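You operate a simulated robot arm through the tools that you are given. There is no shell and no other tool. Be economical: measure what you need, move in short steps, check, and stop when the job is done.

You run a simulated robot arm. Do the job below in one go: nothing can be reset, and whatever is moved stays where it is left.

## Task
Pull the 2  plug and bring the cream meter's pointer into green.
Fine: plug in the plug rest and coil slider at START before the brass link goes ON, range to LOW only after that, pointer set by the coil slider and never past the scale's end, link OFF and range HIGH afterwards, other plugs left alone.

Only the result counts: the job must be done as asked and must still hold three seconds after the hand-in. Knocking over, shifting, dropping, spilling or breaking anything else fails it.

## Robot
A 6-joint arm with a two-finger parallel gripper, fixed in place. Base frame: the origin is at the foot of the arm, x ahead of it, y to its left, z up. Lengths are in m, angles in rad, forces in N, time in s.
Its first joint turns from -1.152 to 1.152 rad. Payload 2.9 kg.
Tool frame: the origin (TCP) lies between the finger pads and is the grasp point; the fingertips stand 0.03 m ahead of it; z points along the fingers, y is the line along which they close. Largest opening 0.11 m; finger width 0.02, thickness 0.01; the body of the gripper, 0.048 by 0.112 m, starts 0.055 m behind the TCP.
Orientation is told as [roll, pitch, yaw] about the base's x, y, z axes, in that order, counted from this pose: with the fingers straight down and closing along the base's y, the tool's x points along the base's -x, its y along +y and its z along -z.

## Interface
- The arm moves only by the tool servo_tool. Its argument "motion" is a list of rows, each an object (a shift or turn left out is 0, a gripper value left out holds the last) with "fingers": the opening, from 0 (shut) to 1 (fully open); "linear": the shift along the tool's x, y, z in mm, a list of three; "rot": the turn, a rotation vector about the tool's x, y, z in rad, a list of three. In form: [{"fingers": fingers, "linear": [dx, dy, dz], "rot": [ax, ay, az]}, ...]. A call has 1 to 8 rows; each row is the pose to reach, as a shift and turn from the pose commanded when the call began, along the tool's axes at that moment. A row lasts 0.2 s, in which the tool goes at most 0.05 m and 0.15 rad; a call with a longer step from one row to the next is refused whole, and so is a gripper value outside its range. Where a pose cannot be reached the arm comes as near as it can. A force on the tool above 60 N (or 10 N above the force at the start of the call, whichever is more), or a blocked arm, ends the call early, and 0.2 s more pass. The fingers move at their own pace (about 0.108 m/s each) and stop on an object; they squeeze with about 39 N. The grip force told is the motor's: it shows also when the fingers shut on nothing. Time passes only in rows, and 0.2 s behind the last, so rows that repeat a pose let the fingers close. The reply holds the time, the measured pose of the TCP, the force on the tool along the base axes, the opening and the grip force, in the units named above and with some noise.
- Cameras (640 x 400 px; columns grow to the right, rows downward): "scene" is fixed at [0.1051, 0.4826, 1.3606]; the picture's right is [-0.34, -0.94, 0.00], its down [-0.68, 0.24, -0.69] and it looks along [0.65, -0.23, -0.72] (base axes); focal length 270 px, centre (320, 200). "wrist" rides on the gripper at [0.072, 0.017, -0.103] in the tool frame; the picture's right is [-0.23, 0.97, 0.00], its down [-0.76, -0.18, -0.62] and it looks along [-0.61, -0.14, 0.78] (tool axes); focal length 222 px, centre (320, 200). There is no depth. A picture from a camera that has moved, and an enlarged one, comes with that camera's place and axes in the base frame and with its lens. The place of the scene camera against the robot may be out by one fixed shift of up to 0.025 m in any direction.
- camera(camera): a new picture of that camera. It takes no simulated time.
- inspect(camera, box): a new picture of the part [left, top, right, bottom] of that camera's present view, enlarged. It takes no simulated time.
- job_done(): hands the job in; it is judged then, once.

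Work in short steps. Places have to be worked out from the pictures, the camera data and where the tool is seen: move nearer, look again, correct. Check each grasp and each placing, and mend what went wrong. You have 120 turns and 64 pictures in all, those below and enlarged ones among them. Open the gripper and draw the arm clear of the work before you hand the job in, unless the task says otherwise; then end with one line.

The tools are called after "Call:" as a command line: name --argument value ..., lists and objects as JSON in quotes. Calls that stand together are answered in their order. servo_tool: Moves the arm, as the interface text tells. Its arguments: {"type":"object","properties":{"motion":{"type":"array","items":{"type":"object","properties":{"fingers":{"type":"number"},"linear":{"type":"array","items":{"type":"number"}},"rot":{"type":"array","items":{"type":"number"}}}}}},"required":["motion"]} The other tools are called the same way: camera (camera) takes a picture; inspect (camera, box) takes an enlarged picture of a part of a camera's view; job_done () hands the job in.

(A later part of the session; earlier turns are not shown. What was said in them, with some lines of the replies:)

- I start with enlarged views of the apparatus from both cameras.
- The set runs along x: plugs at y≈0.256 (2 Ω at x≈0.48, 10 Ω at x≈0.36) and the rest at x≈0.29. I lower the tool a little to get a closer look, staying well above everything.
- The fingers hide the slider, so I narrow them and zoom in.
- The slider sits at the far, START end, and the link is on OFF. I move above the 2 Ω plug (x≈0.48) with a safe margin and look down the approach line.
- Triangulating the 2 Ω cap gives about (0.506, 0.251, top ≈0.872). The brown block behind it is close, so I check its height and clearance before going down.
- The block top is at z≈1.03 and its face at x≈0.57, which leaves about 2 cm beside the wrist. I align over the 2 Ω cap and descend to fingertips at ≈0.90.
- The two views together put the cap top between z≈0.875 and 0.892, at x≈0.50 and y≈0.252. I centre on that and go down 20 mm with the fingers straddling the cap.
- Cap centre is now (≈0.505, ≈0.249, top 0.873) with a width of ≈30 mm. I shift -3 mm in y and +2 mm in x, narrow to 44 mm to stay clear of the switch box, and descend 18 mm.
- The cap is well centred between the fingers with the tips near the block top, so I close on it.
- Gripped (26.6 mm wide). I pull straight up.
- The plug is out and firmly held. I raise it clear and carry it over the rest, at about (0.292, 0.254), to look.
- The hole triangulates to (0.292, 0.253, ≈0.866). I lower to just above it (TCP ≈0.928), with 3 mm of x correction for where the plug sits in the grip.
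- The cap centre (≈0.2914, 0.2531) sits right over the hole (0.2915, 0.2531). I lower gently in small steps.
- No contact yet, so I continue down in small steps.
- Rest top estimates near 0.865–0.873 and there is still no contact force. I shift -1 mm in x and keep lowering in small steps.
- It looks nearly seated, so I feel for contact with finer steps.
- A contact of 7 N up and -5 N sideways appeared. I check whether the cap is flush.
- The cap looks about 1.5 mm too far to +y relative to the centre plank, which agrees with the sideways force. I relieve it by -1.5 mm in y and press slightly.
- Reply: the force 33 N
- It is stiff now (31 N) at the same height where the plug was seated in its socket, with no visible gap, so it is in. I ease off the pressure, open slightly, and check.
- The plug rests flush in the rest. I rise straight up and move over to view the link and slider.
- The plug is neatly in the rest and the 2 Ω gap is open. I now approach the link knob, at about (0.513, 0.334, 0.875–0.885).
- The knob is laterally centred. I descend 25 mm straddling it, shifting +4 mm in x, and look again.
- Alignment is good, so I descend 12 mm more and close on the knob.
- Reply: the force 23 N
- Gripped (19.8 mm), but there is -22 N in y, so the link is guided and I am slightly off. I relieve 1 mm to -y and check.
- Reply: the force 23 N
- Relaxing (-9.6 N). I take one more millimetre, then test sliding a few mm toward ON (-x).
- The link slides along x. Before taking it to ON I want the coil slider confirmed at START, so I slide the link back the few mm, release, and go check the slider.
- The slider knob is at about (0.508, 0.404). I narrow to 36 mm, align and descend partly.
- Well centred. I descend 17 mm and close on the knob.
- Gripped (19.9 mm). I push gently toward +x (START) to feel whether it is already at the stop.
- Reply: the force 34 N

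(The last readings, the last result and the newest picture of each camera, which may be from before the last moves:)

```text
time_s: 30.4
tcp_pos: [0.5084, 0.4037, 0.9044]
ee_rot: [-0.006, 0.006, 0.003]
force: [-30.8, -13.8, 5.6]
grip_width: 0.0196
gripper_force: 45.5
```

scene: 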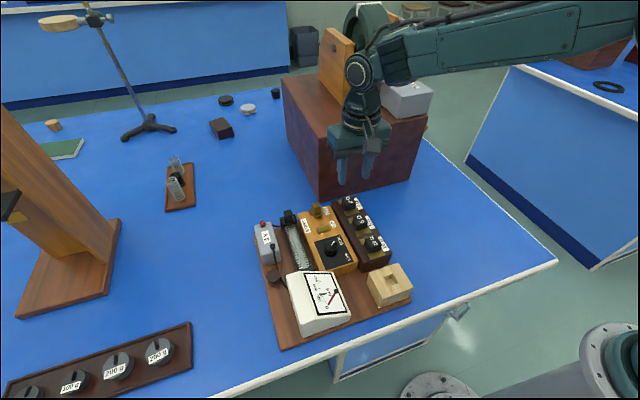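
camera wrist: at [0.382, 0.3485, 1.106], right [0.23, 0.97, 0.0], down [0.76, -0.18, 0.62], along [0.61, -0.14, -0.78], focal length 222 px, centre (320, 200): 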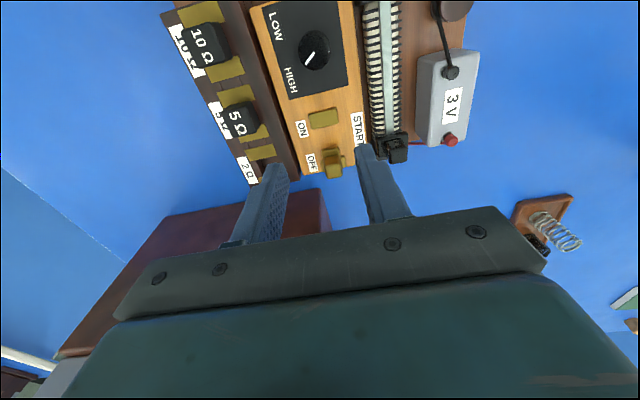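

It is blocked at once (-31 N), so the slider is at START. I release and return above the link.

Call:
servo_tool --motion '[{"linear": [3, 0.5, 0]}, {"fingers": 0.36, "linear": [3, 0.5, 0]}, {"linear": [3, 0.5, 0]}, {"linear": [3, 0.5, -20]}, {"linear": [3, 0.5, -42]}, {"linear": [-1, -35, -42]}, {"linear": [-3, -72, -42]}, {"linear": [-3, -72, -42]}]'

Call:
inspect --camera "wrist" --box '[220, 60, 420, 220]'

```text
time_s: 32.2
tcp_pos: [0.5153, 0.3316, 0.9454]
ee_rot: [0.001, -0.001, -0.001]
force: [0.8, -0.4, 0.6]
grip_width: 0.0395
gripper_force: 0.0
```

```text
2.50 times, centred on (320, 140) of wrist
camera zoom: at [0.443, 0.35, 1.0499], right [0.23, 0.97, 0.0], down [0.76, -0.18, 0.62], along [0.61, -0.14, -0.78], focal length 555 px, centre (320, 350)
```

zoom: 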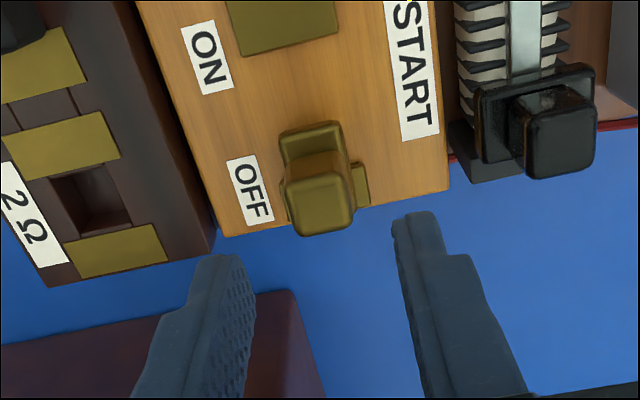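

Lined up with the link again, so I descend and grip.

Call:
servo_tool --motion '[{"linear": [0, 0, 15]}, {"linear": [0, 0, 30]}, {"linear": [0, 0, 42]}, {"linear": [0, 0, 42]}, {"fingers": 0.05, "linear": [0, 0, 42]}, {"fingers": 0.05, "linear": [0, 0, 42]}, {"fingers": 0.05, "linear": [0, 0, 42]}]'

```text
time_s: 33.8
tcp_pos: [0.5151, 0.3318, 0.9053]
ee_rot: [0.0, 0.003, -0.002]
force: [1.7, -14.2, 0.1]
grip_width: 0.0198
gripper_force: 45.4
```

Gripped. I slide the link 35 mm toward ON.

Call:
servo_tool --motion '[{"linear": [6, -1, 0]}, {"linear": [14, -1, 0]}, {"linear": [22, -1, 0]}, {"linear": [30, -1, 0]}, {"linear": [36, -1, 0]}, {"linear": [36, -1, 0]}]'

Call:
inspect --camera "scene" --box '[270, 180, 370, 310]'

```text
time_s: 35.2
tcp_pos: [0.4831, 0.3321, 0.9052]
ee_rot: [0.006, -0.009, -0.007]
force: [37.8, -7.2, -6.6]
grip_width: 0.0201
gripper_force: 44.9
```

```text
3.08 times, centred on (320, 245) of scene
camera zoom: at [0.1061, 0.4825, 1.3606], right [-0.34, -0.94, 0.0], down [-0.68, 0.24, -0.69], along [0.65, -0.23, -0.72], focal length 830 px, centre (320, 62)
```

zoom: 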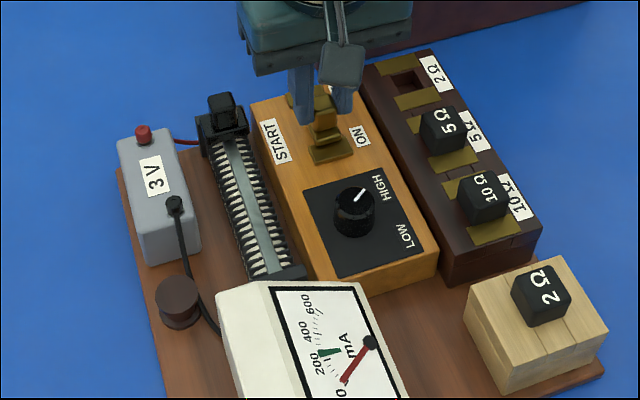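

A 38 N stop force suggests the end of travel. I check the link and the meter closely.

Call:
inspect --camera "scene" --box '[290, 190, 350, 240]'

Call:
inspect --camera "scene" --box '[290, 260, 360, 325]'

```text
8.00 times, centred on (320, 215) of scene
camera zoom: at [0.1061, 0.4825, 1.3606], right [-0.34, -0.94, 0.0], down [-0.68, 0.24, -0.69], along [0.65, -0.23, -0.72], focal length 2158 px, centre (320, 80)
```

zoom: 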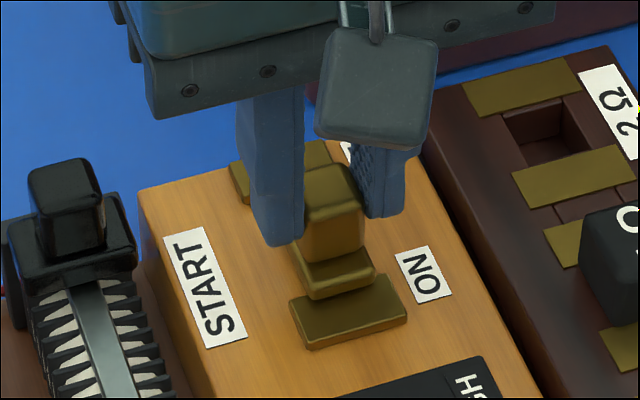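

```text
6.15 times, centred on (325, 292) of scene
camera zoom: at [0.1061, 0.4825, 1.3606], right [-0.34, -0.94, 0.0], down [-0.68, 0.24, -0.69], along [0.65, -0.23, -0.72], focal length 1660 px, centre (289, -369)
```

zoom: 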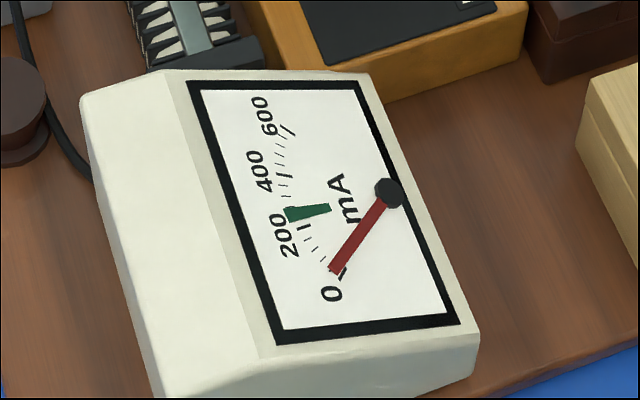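

The pointer seems to have lifted slightly. I push 2 mm further to confirm it is the real stop.

Call:
servo_tool --motion '[{"linear": [1, 0, 0]}, {"linear": [2, 0, 0]}, {"linear": [2, 0, 0]}]'

Call:
inspect --camera "scene" --box '[290, 190, 350, 240]'

```text
time_s: 36.0
tcp_pos: [0.4819, 0.3321, 0.9058]
ee_rot: [0.006, -0.011, -0.006]
force: [37.9, -4.6, 0.1]
grip_width: 0.0195
gripper_force: 44.8
```

```text
8.00 times, centred on (320, 215) of scene
camera zoom: at [0.106, 0.4825, 1.3606], right [-0.34, -0.94, 0.0], down [-0.68, 0.24, -0.69], along [0.65, -0.23, -0.72], focal length 2158 px, centre (320, 80)
```

zoom: 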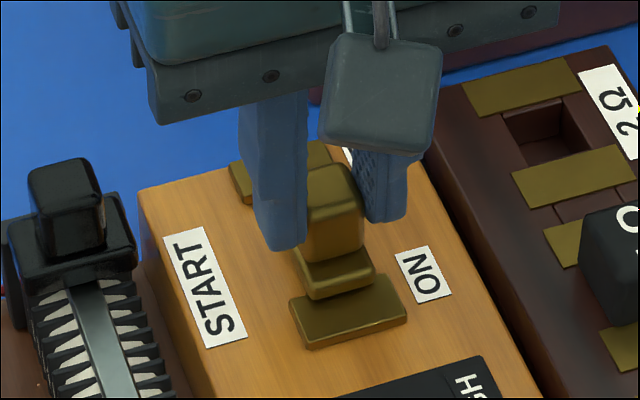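

It holds firm, so the link is fully ON. I ease off, release, rise, and move over the range knob, at about (0.395, 0.338).

Call:
servo_tool --motion '[{"linear": [-4, 0, 0]}, {"fingers": 0.38, "linear": [-4, 0, 0]}, {"linear": [-4, 0, 0]}, {"linear": [-4, 0, -20]}, {"linear": [-4, 0, -45]}, {"fingers": 0.5, "linear": [40, 4, -45]}, {"linear": [80, 7, -45]}, {"linear": [80, 7, -45]}]'

Call:
camera --camera "wrist"

Call:
inspect --camera "scene" --box '[270, 190, 380, 320]'

```text
time_s: 37.8
tcp_pos: [0.3951, 0.3377, 0.9499]
ee_rot: [0.0, -0.001, -0.001]
force: [0.9, 0.1, -0.4]
grip_width: 0.0552
gripper_force: 0.1
```

```text
14 pictures are left
camera wrist: at [0.3223, 0.3558, 1.0534], right [0.23, 0.97, 0.0], down [0.76, -0.18, 0.62], along [0.61, -0.14, -0.78], focal length 222 px, centre (320, 200)
```

wrist: 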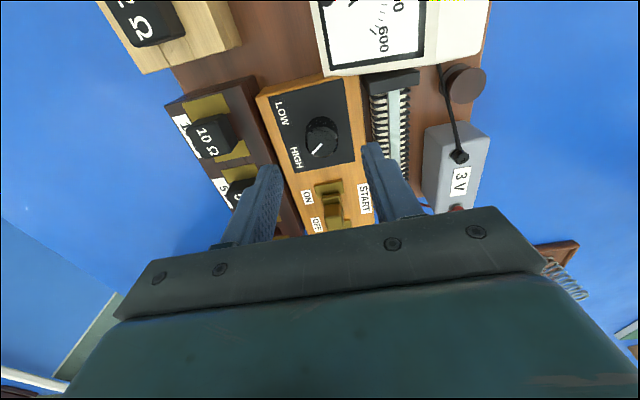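

```text
3.08 times, centred on (325, 255) of scene
camera zoom: at [0.1051, 0.4826, 1.3606], right [-0.34, -0.94, 0.0], down [-0.68, 0.24, -0.69], along [0.65, -0.23, -0.72], focal length 830 px, centre (305, 31)
```

zoom: 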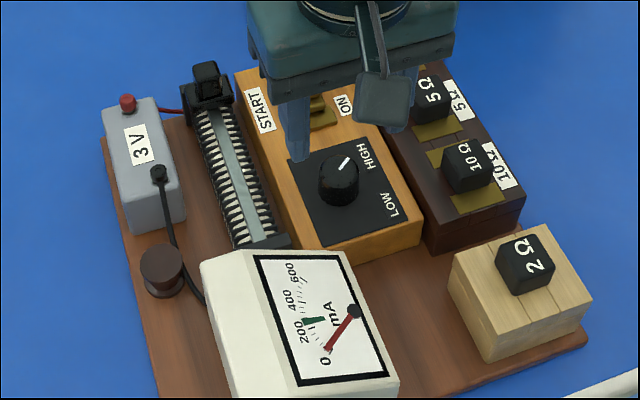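

The knob is right under the tool (≈0.394, 0.340). I descend to tips ≈0.868 and close.

Call:
servo_tool --motion '[{"fingers": 0.42, "linear": [0, 2, 18]}, {"linear": [0, 2, 36]}, {"linear": [0, 2, 51]}, {"linear": [0, 2, 51]}, {"fingers": 0.1, "linear": [0, 2, 51]}, {"fingers": 0.1, "linear": [0, 2, 51]}, {"fingers": 0.1, "linear": [0, 2, 51]}]'

Call:
inspect --camera "scene" --box '[290, 210, 370, 280]'

```text
time_s: 39.4
tcp_pos: [0.3975, 0.3376, 0.8983]
ee_rot: [-0.003, 0.003, -0.003]
force: [-0.6, -23.6, 3.1]
grip_width: 0.029
gripper_force: 45.2
```

```text
5.71 times, centred on (330, 245) of scene
camera zoom: at [0.1051, 0.482, 1.3608], right [-0.34, -0.94, 0.0], down [-0.68, 0.24, -0.69], along [0.65, -0.23, -0.72], focal length 1542 px, centre (263, -57)
```

zoom: 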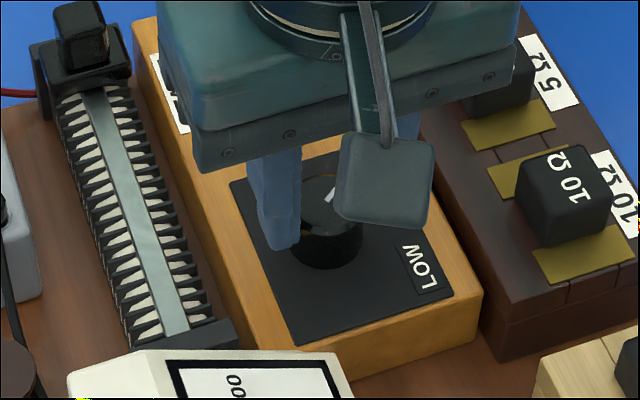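

Gripped (29 mm) with a -24 N side load. I shift -2.5 mm in y and -2 mm in x to centre, then start a trial turn clockwise (+tool z).

Call:
servo_tool --motion '[{"linear": [1, -1.5, 0]}, {"linear": [2, -2.7, 0]}, {"linear": [2, -2.7, 0], "rot": [0, 0, 0.12]}, {"linear": [2, -2.7, 0], "rot": [0, 0, 0.24]}, {"linear": [2, -2.7, 0], "rot": [0, 0, 0.24]}]'

```text
time_s: 40.6
tcp_pos: [0.3983, 0.339, 0.8997]
ee_rot: [0.005, -0.005, -0.246]
force: [29.0, 1.5, -25.7]
grip_width: 0.0292
gripper_force: 45.2
```

The turn is following. The +29 N in x says I over-shifted, so I give back 4 mm in x and continue turning.

Call:
servo_tool --motion '[{"linear": [-4, 1, 0]}, {"linear": [-4, 1, 0], "rot": [0, 0, 0.12]}, {"linear": [-4, 1, 0], "rot": [0, 0, 0.24]}, {"linear": [-4, 1, 0], "rot": [0, 0, 0.36]}, {"linear": [-4, 1, 0], "rot": [0, 0, 0.36]}]'

Call:
inspect --camera "scene" --box '[280, 200, 380, 320]'

```text
time_s: 41.8
tcp_pos: [0.3966, 0.3392, 0.8993]
ee_rot: [0.004, 0.001, -0.598]
force: [1.5, 16.3, -14.1]
grip_width: 0.0289
gripper_force: 45.1
```

```text
3.33 times, centred on (330, 260) of scene
camera zoom: at [0.1053, 0.4831, 1.3604], right [-0.34, -0.94, 0.0], down [-0.68, 0.24, -0.69], along [0.65, -0.23, -0.72], focal length 899 px, centre (287, 0)
```

zoom: 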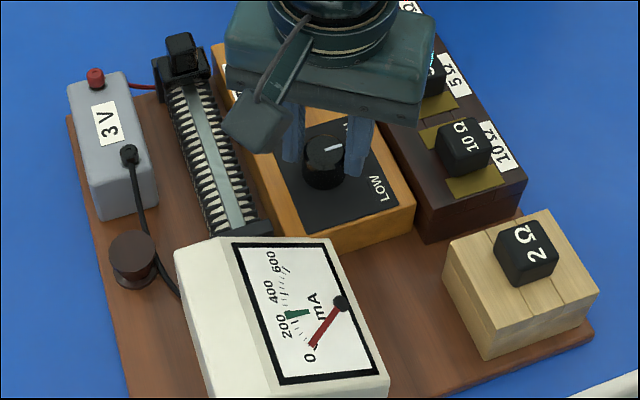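

The knob line now points about to -y, midway. I continue another 0.45 rad.

Call:
servo_tool --motion '[{"linear": [0, -1, 0], "rot": [0, 0, 0.12]}, {"linear": [0, -1, 0], "rot": [0, 0, 0.24]}, {"linear": [0, -1, 0], "rot": [0, 0, 0.36]}, {"linear": [0, -1, 0], "rot": [0, 0, 0.46]}, {"linear": [0, -1, 0], "rot": [0, 0, 0.46]}]'

Call:
inspect --camera "scene" --box '[290, 215, 370, 325]'

```text
time_s: 43.0
tcp_pos: [0.3988, 0.3401, 0.8994]
ee_rot: [0.007, 0.003, -1.058]
force: [4.3, 32.8, -18.4]
grip_width: 0.0289
gripper_force: 44.9
```

```text
3.64 times, centred on (330, 270) of scene
camera zoom: at [0.1054, 0.4836, 1.3602], right [-0.34, -0.94, 0.0], down [-0.68, 0.24, -0.69], along [0.65, -0.23, -0.72], focal length 981 px, centre (284, -54)
```

zoom: 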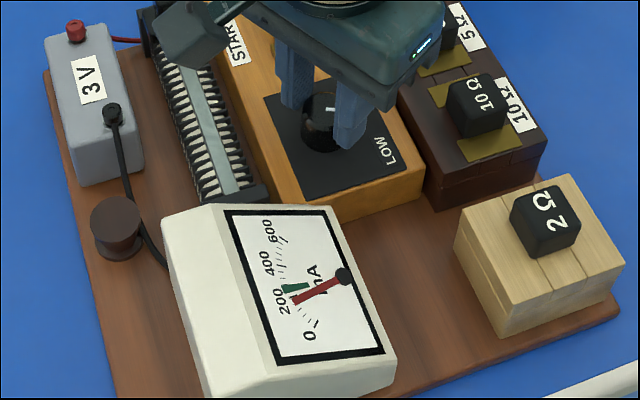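

LOW has engaged and the pointer is at ≈200, just below green. I relieve the y load and turn a bit further toward the stop.

Call:
servo_tool --motion '[{"linear": [2, 1.2, 0], "rot": [0, 0, 0.1]}, {"linear": [2, 1.2, 0], "rot": [0, 0, 0.2]}, {"linear": [2, 1.2, 0], "rot": [0, 0, 0.3]}, {"linear": [2, 1.2, 0], "rot": [0, 0, 0.3]}]'

Call:
inspect --camera "scene" --box '[300, 215, 370, 275]'

```text
time_s: 44.0
tcp_pos: [0.3998, 0.3407, 0.9002]
ee_rot: [0.003, 0.002, -1.362]
force: [7.1, 15.6, -8.2]
grip_width: 0.0294
gripper_force: 45.1
```

```text
6.67 times, centred on (335, 245) of scene
camera zoom: at [0.1054, 0.483, 1.3604], right [-0.34, -0.94, 0.0], down [-0.68, 0.24, -0.69], along [0.65, -0.23, -0.72], focal length 1798 px, centre (220, -100)
```

zoom: 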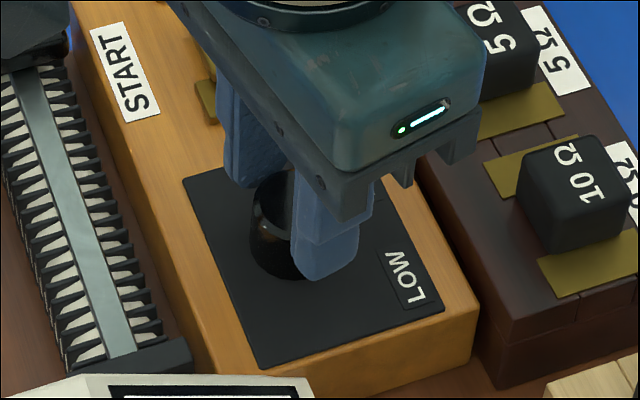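

The knob is turned well to LOW. I release, rise and unwind the wrist.

Call:
servo_tool --motion '[{"fingers": 0.42}, {"fingers": 0.42}, {"linear": [0, 0, -30]}, {"linear": [0, 0, -60]}, {"linear": [0, 0, -70], "rot": [0, 0, -0.14]}, {"linear": [0, 0, -70], "rot": [0, 0, -0.28]}, {"linear": [0, 0, -70], "rot": [0, 0, -0.42]}, {"linear": [0, 0, -70], "rot": [0, 0, -0.56]}]'

Call:
servo_tool --motion '[{"rot": [0, 0, -0.14]}, {"rot": [0, 0, -0.28]}, {"rot": [0, 0, -0.42]}, {"rot": [0, 0, -0.56]}, {"rot": [0, 0, -0.7]}, {"rot": [0, 0, -0.8]}, {"rot": [0, 0, -0.8]}]'

Call:
inspect --camera "scene" --box '[290, 210, 370, 325]'

```text
time_s: 45.8
tcp_pos: [0.3982, 0.3404, 0.9693]
ee_rot: [0.001, 0.0, -0.798]
force: [-0.3, 0.2, 1.4]
grip_width: 0.0459
gripper_force: 0.0
```

```text
time_s: 47.4
tcp_pos: [0.3981, 0.3395, 0.9689]
ee_rot: [-0.001, 0.001, 0.001]
force: [0.1, -0.3, 0.5]
grip_width: 0.0462
gripper_force: 0.0
```

```text
3.48 times, centred on (330, 268) of scene
camera zoom: at [0.1051, 0.4826, 1.3606], right [-0.34, -0.94, 0.0], down [-0.68, 0.24, -0.69], along [0.65, -0.23, -0.72], focal length 938 px, centre (285, -35)
```

zoom: 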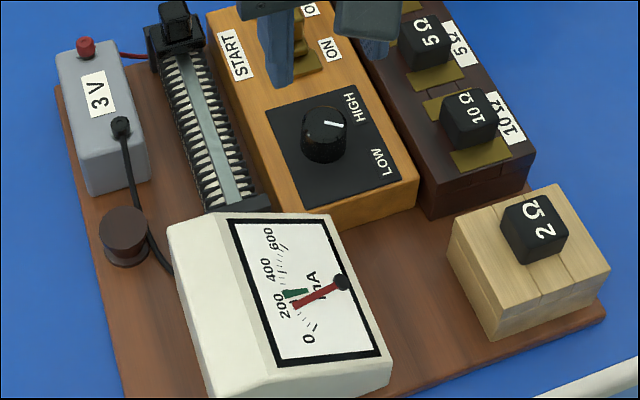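

The knob now points to LOW (≈-124°), and the needle is at about 200, just under green. I go to the slider and grip it at its known pose (0.508, 0.404, 0.906).

Call:
servo_tool --motion '[{"fingers": 0.33, "linear": [-40, 25, 0]}, {"linear": [-80, 45, 0]}, {"linear": [-110, 64, 0]}, {"linear": [-110, 64, 0]}, {"linear": [-110, 64, 20]}, {"linear": [-110, 64, 42]}, {"linear": [-110, 64, 63]}, {"linear": [-110, 64, 63]}]'

Call:
servo_tool --motion '[{"fingers": 0.05}, {"fingers": 0.05}, {"fingers": 0.05}]'

```text
time_s: 49.2
tcp_pos: [0.508, 0.4027, 0.9059]
ee_rot: [0.001, 0.0, 0.0]
force: [-0.6, -0.1, -0.3]
grip_width: 0.0366
gripper_force: 0.0
```

```text
time_s: 50.0
tcp_pos: [0.5068, 0.4043, 0.9056]
ee_rot: [0.002, -0.003, 0.004]
force: [-0.8, 19.1, -7.7]
grip_width: 0.0198
gripper_force: 45.3
```

Gripped. I slide 10 mm (-x) and read the meter.

Call:
servo_tool --motion '[{"linear": [0, 1.5, 0]}, {"linear": [5, 1.5, 0]}, {"linear": [10, 1.5, 0]}, {"linear": [10, 1.5, 0]}, {"linear": [10, 1.5, 0]}]'

Call:
inspect --camera "scene" --box '[290, 260, 360, 325]'

```text
time_s: 51.2
tcp_pos: [0.4984, 0.4041, 0.9057]
ee_rot: [0.001, 0.0, -0.002]
force: [1.1, 5.3, -6.8]
grip_width: 0.0197
gripper_force: 45.2
```

```text
6.15 times, centred on (325, 292) of scene
camera zoom: at [0.1053, 0.4828, 1.3605], right [-0.34, -0.94, 0.0], down [-0.68, 0.24, -0.69], along [0.65, -0.23, -0.72], focal length 1660 px, centre (289, -369)
```

zoom: 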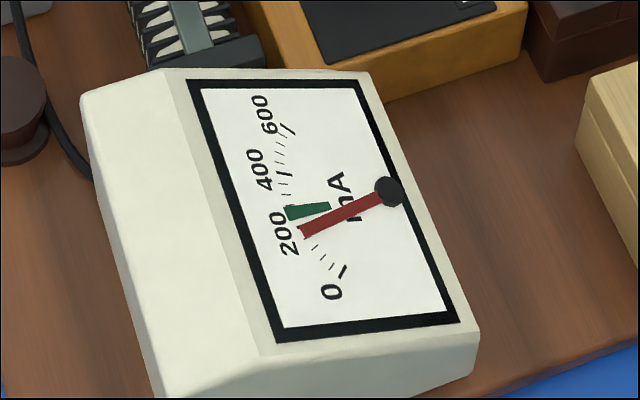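

The needle is at ≈200 and green is ≈260. I slide 22 mm more and reread.

Call:
servo_tool --motion '[{"linear": [7, 0.5, 0]}, {"linear": [15, 0.5, 0]}, {"linear": [22, 0.5, 0]}, {"linear": [22, 0.5, 0]}, {"linear": [22, 0.5, 0]}]'

Call:
inspect --camera "scene" --box '[290, 260, 360, 325]'

```text
time_s: 52.4
tcp_pos: [0.477, 0.4043, 0.9058]
ee_rot: [-0.001, 0.003, -0.007]
force: [1.1, -25.5, 6.3]
grip_width: 0.0199
gripper_force: 45.0
```

```text
6.15 times, centred on (325, 292) of scene
camera zoom: at [0.1051, 0.4819, 1.3609], right [-0.34, -0.94, 0.0], down [-0.68, 0.24, -0.69], along [0.65, -0.23, -0.72], focal length 1660 px, centre (289, -369)
```

zoom: 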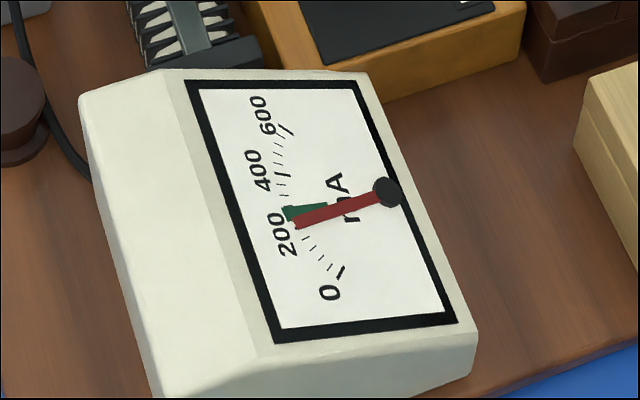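

The needle is at green's lower edge after ≈6.5° of swing for 22 mm. About 14 mm more should centre it.

Call:
servo_tool --motion '[{"linear": [0, -1.5, 0]}, {"linear": [7, -1.5, 0]}, {"linear": [14, -1.5, 0]}, {"linear": [14, -1.5, 0]}, {"linear": [14, -1.5, 0]}]'

Call:
inspect --camera "scene" --box '[290, 260, 360, 325]'

```text
time_s: 53.6
tcp_pos: [0.4625, 0.403, 0.9054]
ee_rot: [0.0, 0.001, 0.0]
force: [0.4, -13.2, -1.9]
grip_width: 0.0198
gripper_force: 45.0
```

```text
6.15 times, centred on (325, 292) of scene
camera zoom: at [0.1051, 0.4823, 1.3607], right [-0.34, -0.94, 0.0], down [-0.68, 0.24, -0.69], along [0.65, -0.23, -0.72], focal length 1660 px, centre (289, -369)
```

zoom: 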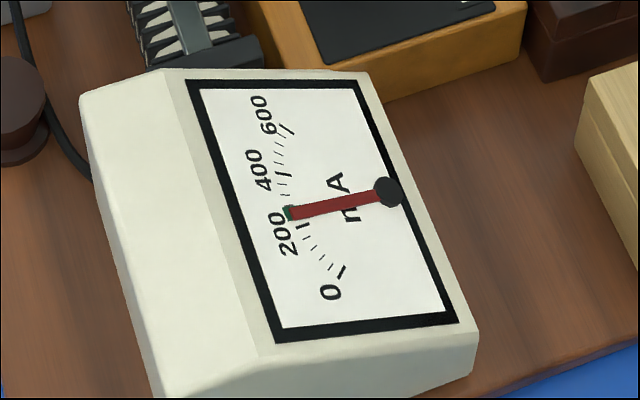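

The needle is centred in green. I release the slider, let it dwell, then rise.

Call:
servo_tool --motion '[{"linear": [0, -1, 0]}, {"fingers": 0.33, "linear": [0, -1, 0]}, {"linear": [0, -1, 0]}, {"linear": [0, -1, 0]}, {"linear": [0, -1, -20]}, {"linear": [0, -1, -45]}, {"linear": [0, -1, -45]}, {"linear": [0, -1, -45]}]'

Call:
servo_tool --motion '[{}, {}, {}, {}, {}, {}, {}, {}]'

Call:
inspect --camera "scene" --box '[270, 200, 370, 325]'

```text
time_s: 55.4
tcp_pos: [0.4616, 0.4025, 0.9503]
ee_rot: [-0.003, -0.001, 0.0]
force: [-0.4, 0.7, 0.2]
grip_width: 0.0364
gripper_force: 0.1
```

```text
time_s: 57.2
tcp_pos: [0.4626, 0.4016, 0.9507]
ee_rot: [0.001, 0.001, -0.002]
force: [0.4, 0.0, -0.4]
grip_width: 0.0362
gripper_force: 0.0
```

```text
3.20 times, centred on (320, 262) of scene
camera zoom: at [0.1051, 0.4826, 1.3606], right [-0.34, -0.94, 0.0], down [-0.68, 0.24, -0.69], along [0.65, -0.23, -0.72], focal length 863 px, centre (320, 0)
```

zoom: 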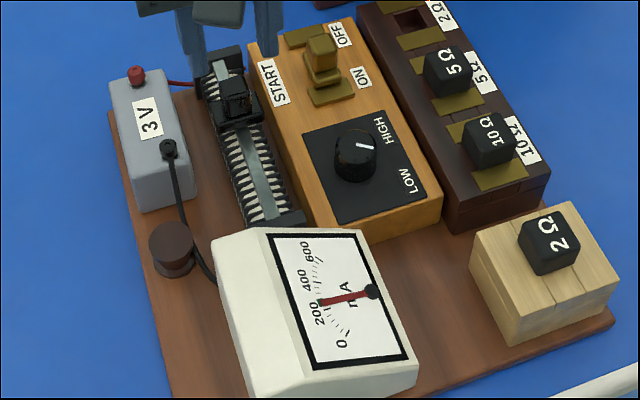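

The needle stays in green with the slider free. Now I return the link to OFF: move above it at (0.483, 0.332), descend and grip.

Call:
servo_tool --motion '[{"fingers": 0.36, "linear": [-10, -35, 0]}, {"linear": [-21, -70.5, 0]}, {"linear": [-21, -70.5, 0]}, {"linear": [-21, -70.5, 22]}, {"linear": [-21, -70.5, 45]}, {"linear": [-21, -70.5, 45]}]'

Call:
servo_tool --motion '[{"fingers": 0.05}, {"fingers": 0.05}, {"fingers": 0.05}]'

```text
time_s: 58.6
tcp_pos: [0.4841, 0.3332, 0.9059]
ee_rot: [-0.001, 0.0, 0.001]
force: [0.2, 0.1, -0.1]
grip_width: 0.0396
gripper_force: 0.1
```

```text
time_s: 59.4
tcp_pos: [0.4832, 0.3324, 0.9052]
ee_rot: [-0.001, -0.002, -0.001]
force: [1.0, -13.2, 1.9]
grip_width: 0.0198
gripper_force: 45.2
```

Gripped. I slide it +x toward OFF until the stop.

Call:
servo_tool --motion '[{"linear": [-6, -1, 0]}, {"linear": [-14, -1, 0]}, {"linear": [-22, -1, 0]}, {"linear": [-29, -1, 0]}, {"linear": [-32, -1, 0]}, {"linear": [-35, -1, 0]}, {"linear": [-35, -1, 0]}]'

```text
time_s: 61.0
tcp_pos: [0.5149, 0.3326, 0.9055]
ee_rot: [-0.005, 0.01, 0.008]
force: [-36.8, 2.4, 3.0]
grip_width: 0.0196
gripper_force: 45.2
```

The link is at the OFF stop (-37 N). I ease off, release, rise and go over the knob, pre-rotating the wrist.

Call:
servo_tool --motion '[{"linear": [4, 0, 0]}, {"fingers": 0.36, "linear": [4, 0, 0]}, {"linear": [4, 0, 0]}, {"linear": [4, 0, -25]}, {"linear": [4, 0, -60]}, {"fingers": 0.42, "linear": [45, 3, -60]}, {"linear": [85, 5, -60]}, {"linear": [122, 8, -60]}]'

Call:
servo_tool --motion '[{"rot": [0, 0, 0.14]}, {"rot": [0, 0, 0.28]}, {"rot": [0, 0, 0.42]}, {"rot": [0, 0, 0.56]}, {"rot": [0, 0, 0.6]}]'

```text
time_s: 62.8
tcp_pos: [0.396, 0.3393, 0.9632]
ee_rot: [-0.001, 0.001, 0.0]
force: [0.5, -0.3, -0.3]
grip_width: 0.0464
gripper_force: 0.1
```

```text
time_s: 64.0
tcp_pos: [0.3956, 0.3396, 0.9648]
ee_rot: [-0.001, 0.002, -0.603]
force: [-0.2, 0.4, -0.7]
grip_width: 0.0462
gripper_force: 0.0
```

I descend onto the knob (centre ≈0.399, 0.3385) and grip.

Call:
servo_tool --motion '[{"linear": [-3, 1, 20]}, {"linear": [-3, 1, 45]}, {"linear": [-3, 1, 65]}, {"linear": [-3, 1, 65]}, {"fingers": 0.1, "linear": [-3, 1, 65]}, {"fingers": 0.1, "linear": [-3, 1, 65]}, {"fingers": 0.1, "linear": [-3, 1, 65]}]'

```text
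time_s: 65.6
tcp_pos: [0.3996, 0.3383, 0.9013]
ee_rot: [-0.001, -0.001, -0.602]
force: [3.5, 4.4, -7.0]
grip_width: 0.0296
gripper_force: 45.8
```

Gripped with low side load. I turn it back counter-clockwise by about 1.0 rad.

Call:
servo_tool --motion '[{"rot": [0, 0, -0.14]}, {"rot": [0, 0, -0.28]}, {"rot": [0, 0, -0.42]}, {"rot": [0, 0, -0.56]}, {"rot": [0, 0, -0.7]}, {"rot": [0, 0, -0.84]}, {"rot": [0, 0, -0.98]}, {"rot": [0, 0, -0.98]}]'

```text
time_s: 67.4
tcp_pos: [0.4002, 0.3364, 0.9007]
ee_rot: [0.001, 0.0, 0.38]
force: [13.8, -7.6, -17.8]
grip_width: 0.0296
gripper_force: 44.5
```

A little further, to be sure it reaches the HIGH stop.

Call:
servo_tool --motion '[{"rot": [0, 0, -0.13]}, {"rot": [0, 0, -0.26]}, {"rot": [0, 0, -0.35]}, {"rot": [0, 0, -0.35]}]'

Call:
servo_tool --motion '[{"fingers": 0.42}, {"fingers": 0.42}, {"linear": [0, 0, -30]}, {"linear": [0, 0, -65]}, {"linear": [0, 0, -100], "rot": [0, 0, 0.14]}, {"linear": [0, 0, -120], "rot": [0, 0, 0.28]}, {"linear": [0, 0, -120], "rot": [0, 0, 0.42]}, {"linear": [0, 0, -120], "rot": [0, 0, 0.56]}]'

Call:
servo_tool --motion '[{"linear": [20, -20, -40], "rot": [0, 0, 0.1]}, {"linear": [30, -50, -60], "rot": [0, 0, 0.17]}, {"linear": [30, -90, -60], "rot": [0, 0, 0.17]}, {"linear": [30, -120, -60], "rot": [0, 0, 0.17]}, {"linear": [30, -120, -60], "rot": [0, 0, 0.17]}]'

Call:
inspect --camera "scene" --box '[260, 190, 420, 330]'

```text
time_s: 68.4
tcp_pos: [0.4, 0.3375, 0.9008]
ee_rot: [-0.001, 0.003, 0.729]
force: [11.6, -14.2, -14.4]
grip_width: 0.0294
gripper_force: 44.8
```

```text
time_s: 70.2
tcp_pos: [0.3992, 0.3391, 1.021]
ee_rot: [0.0, 0.0, 0.168]
force: [0.6, 0.7, 0.2]
grip_width: 0.0462
gripper_force: 0.0
```

```text
time_s: 71.4
tcp_pos: [0.3904, 0.2148, 1.0813]
ee_rot: [0.0, 0.0, 0.0]
force: [0.3, -0.5, -0.2]
grip_width: 0.0463
gripper_force: 0.0
```

```text
2.86 times, centred on (340, 260) of scene
camera zoom: at [0.1051, 0.4825, 1.3606], right [-0.34, -0.94, 0.0], down [-0.68, 0.24, -0.69], along [0.65, -0.23, -0.72], focal length 771 px, centre (263, 29)
```

zoom: 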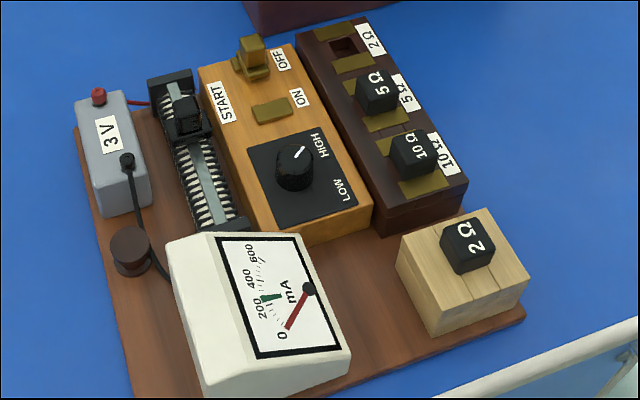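

The link is OFF, range HIGH, the 2 Ω plug is in the rest, the slider is still at its set position, and the arm is clear and open. I hand in.

Call:
job_done

```text
The job is handed in.
```

The 2 Ω plug is in the rest, the pointer was set and held in green with the coil slider at LOW, and the link is now OFF and range HIGH; with the link OFF the pointer reads 0 again, and the other plugs were not touched.
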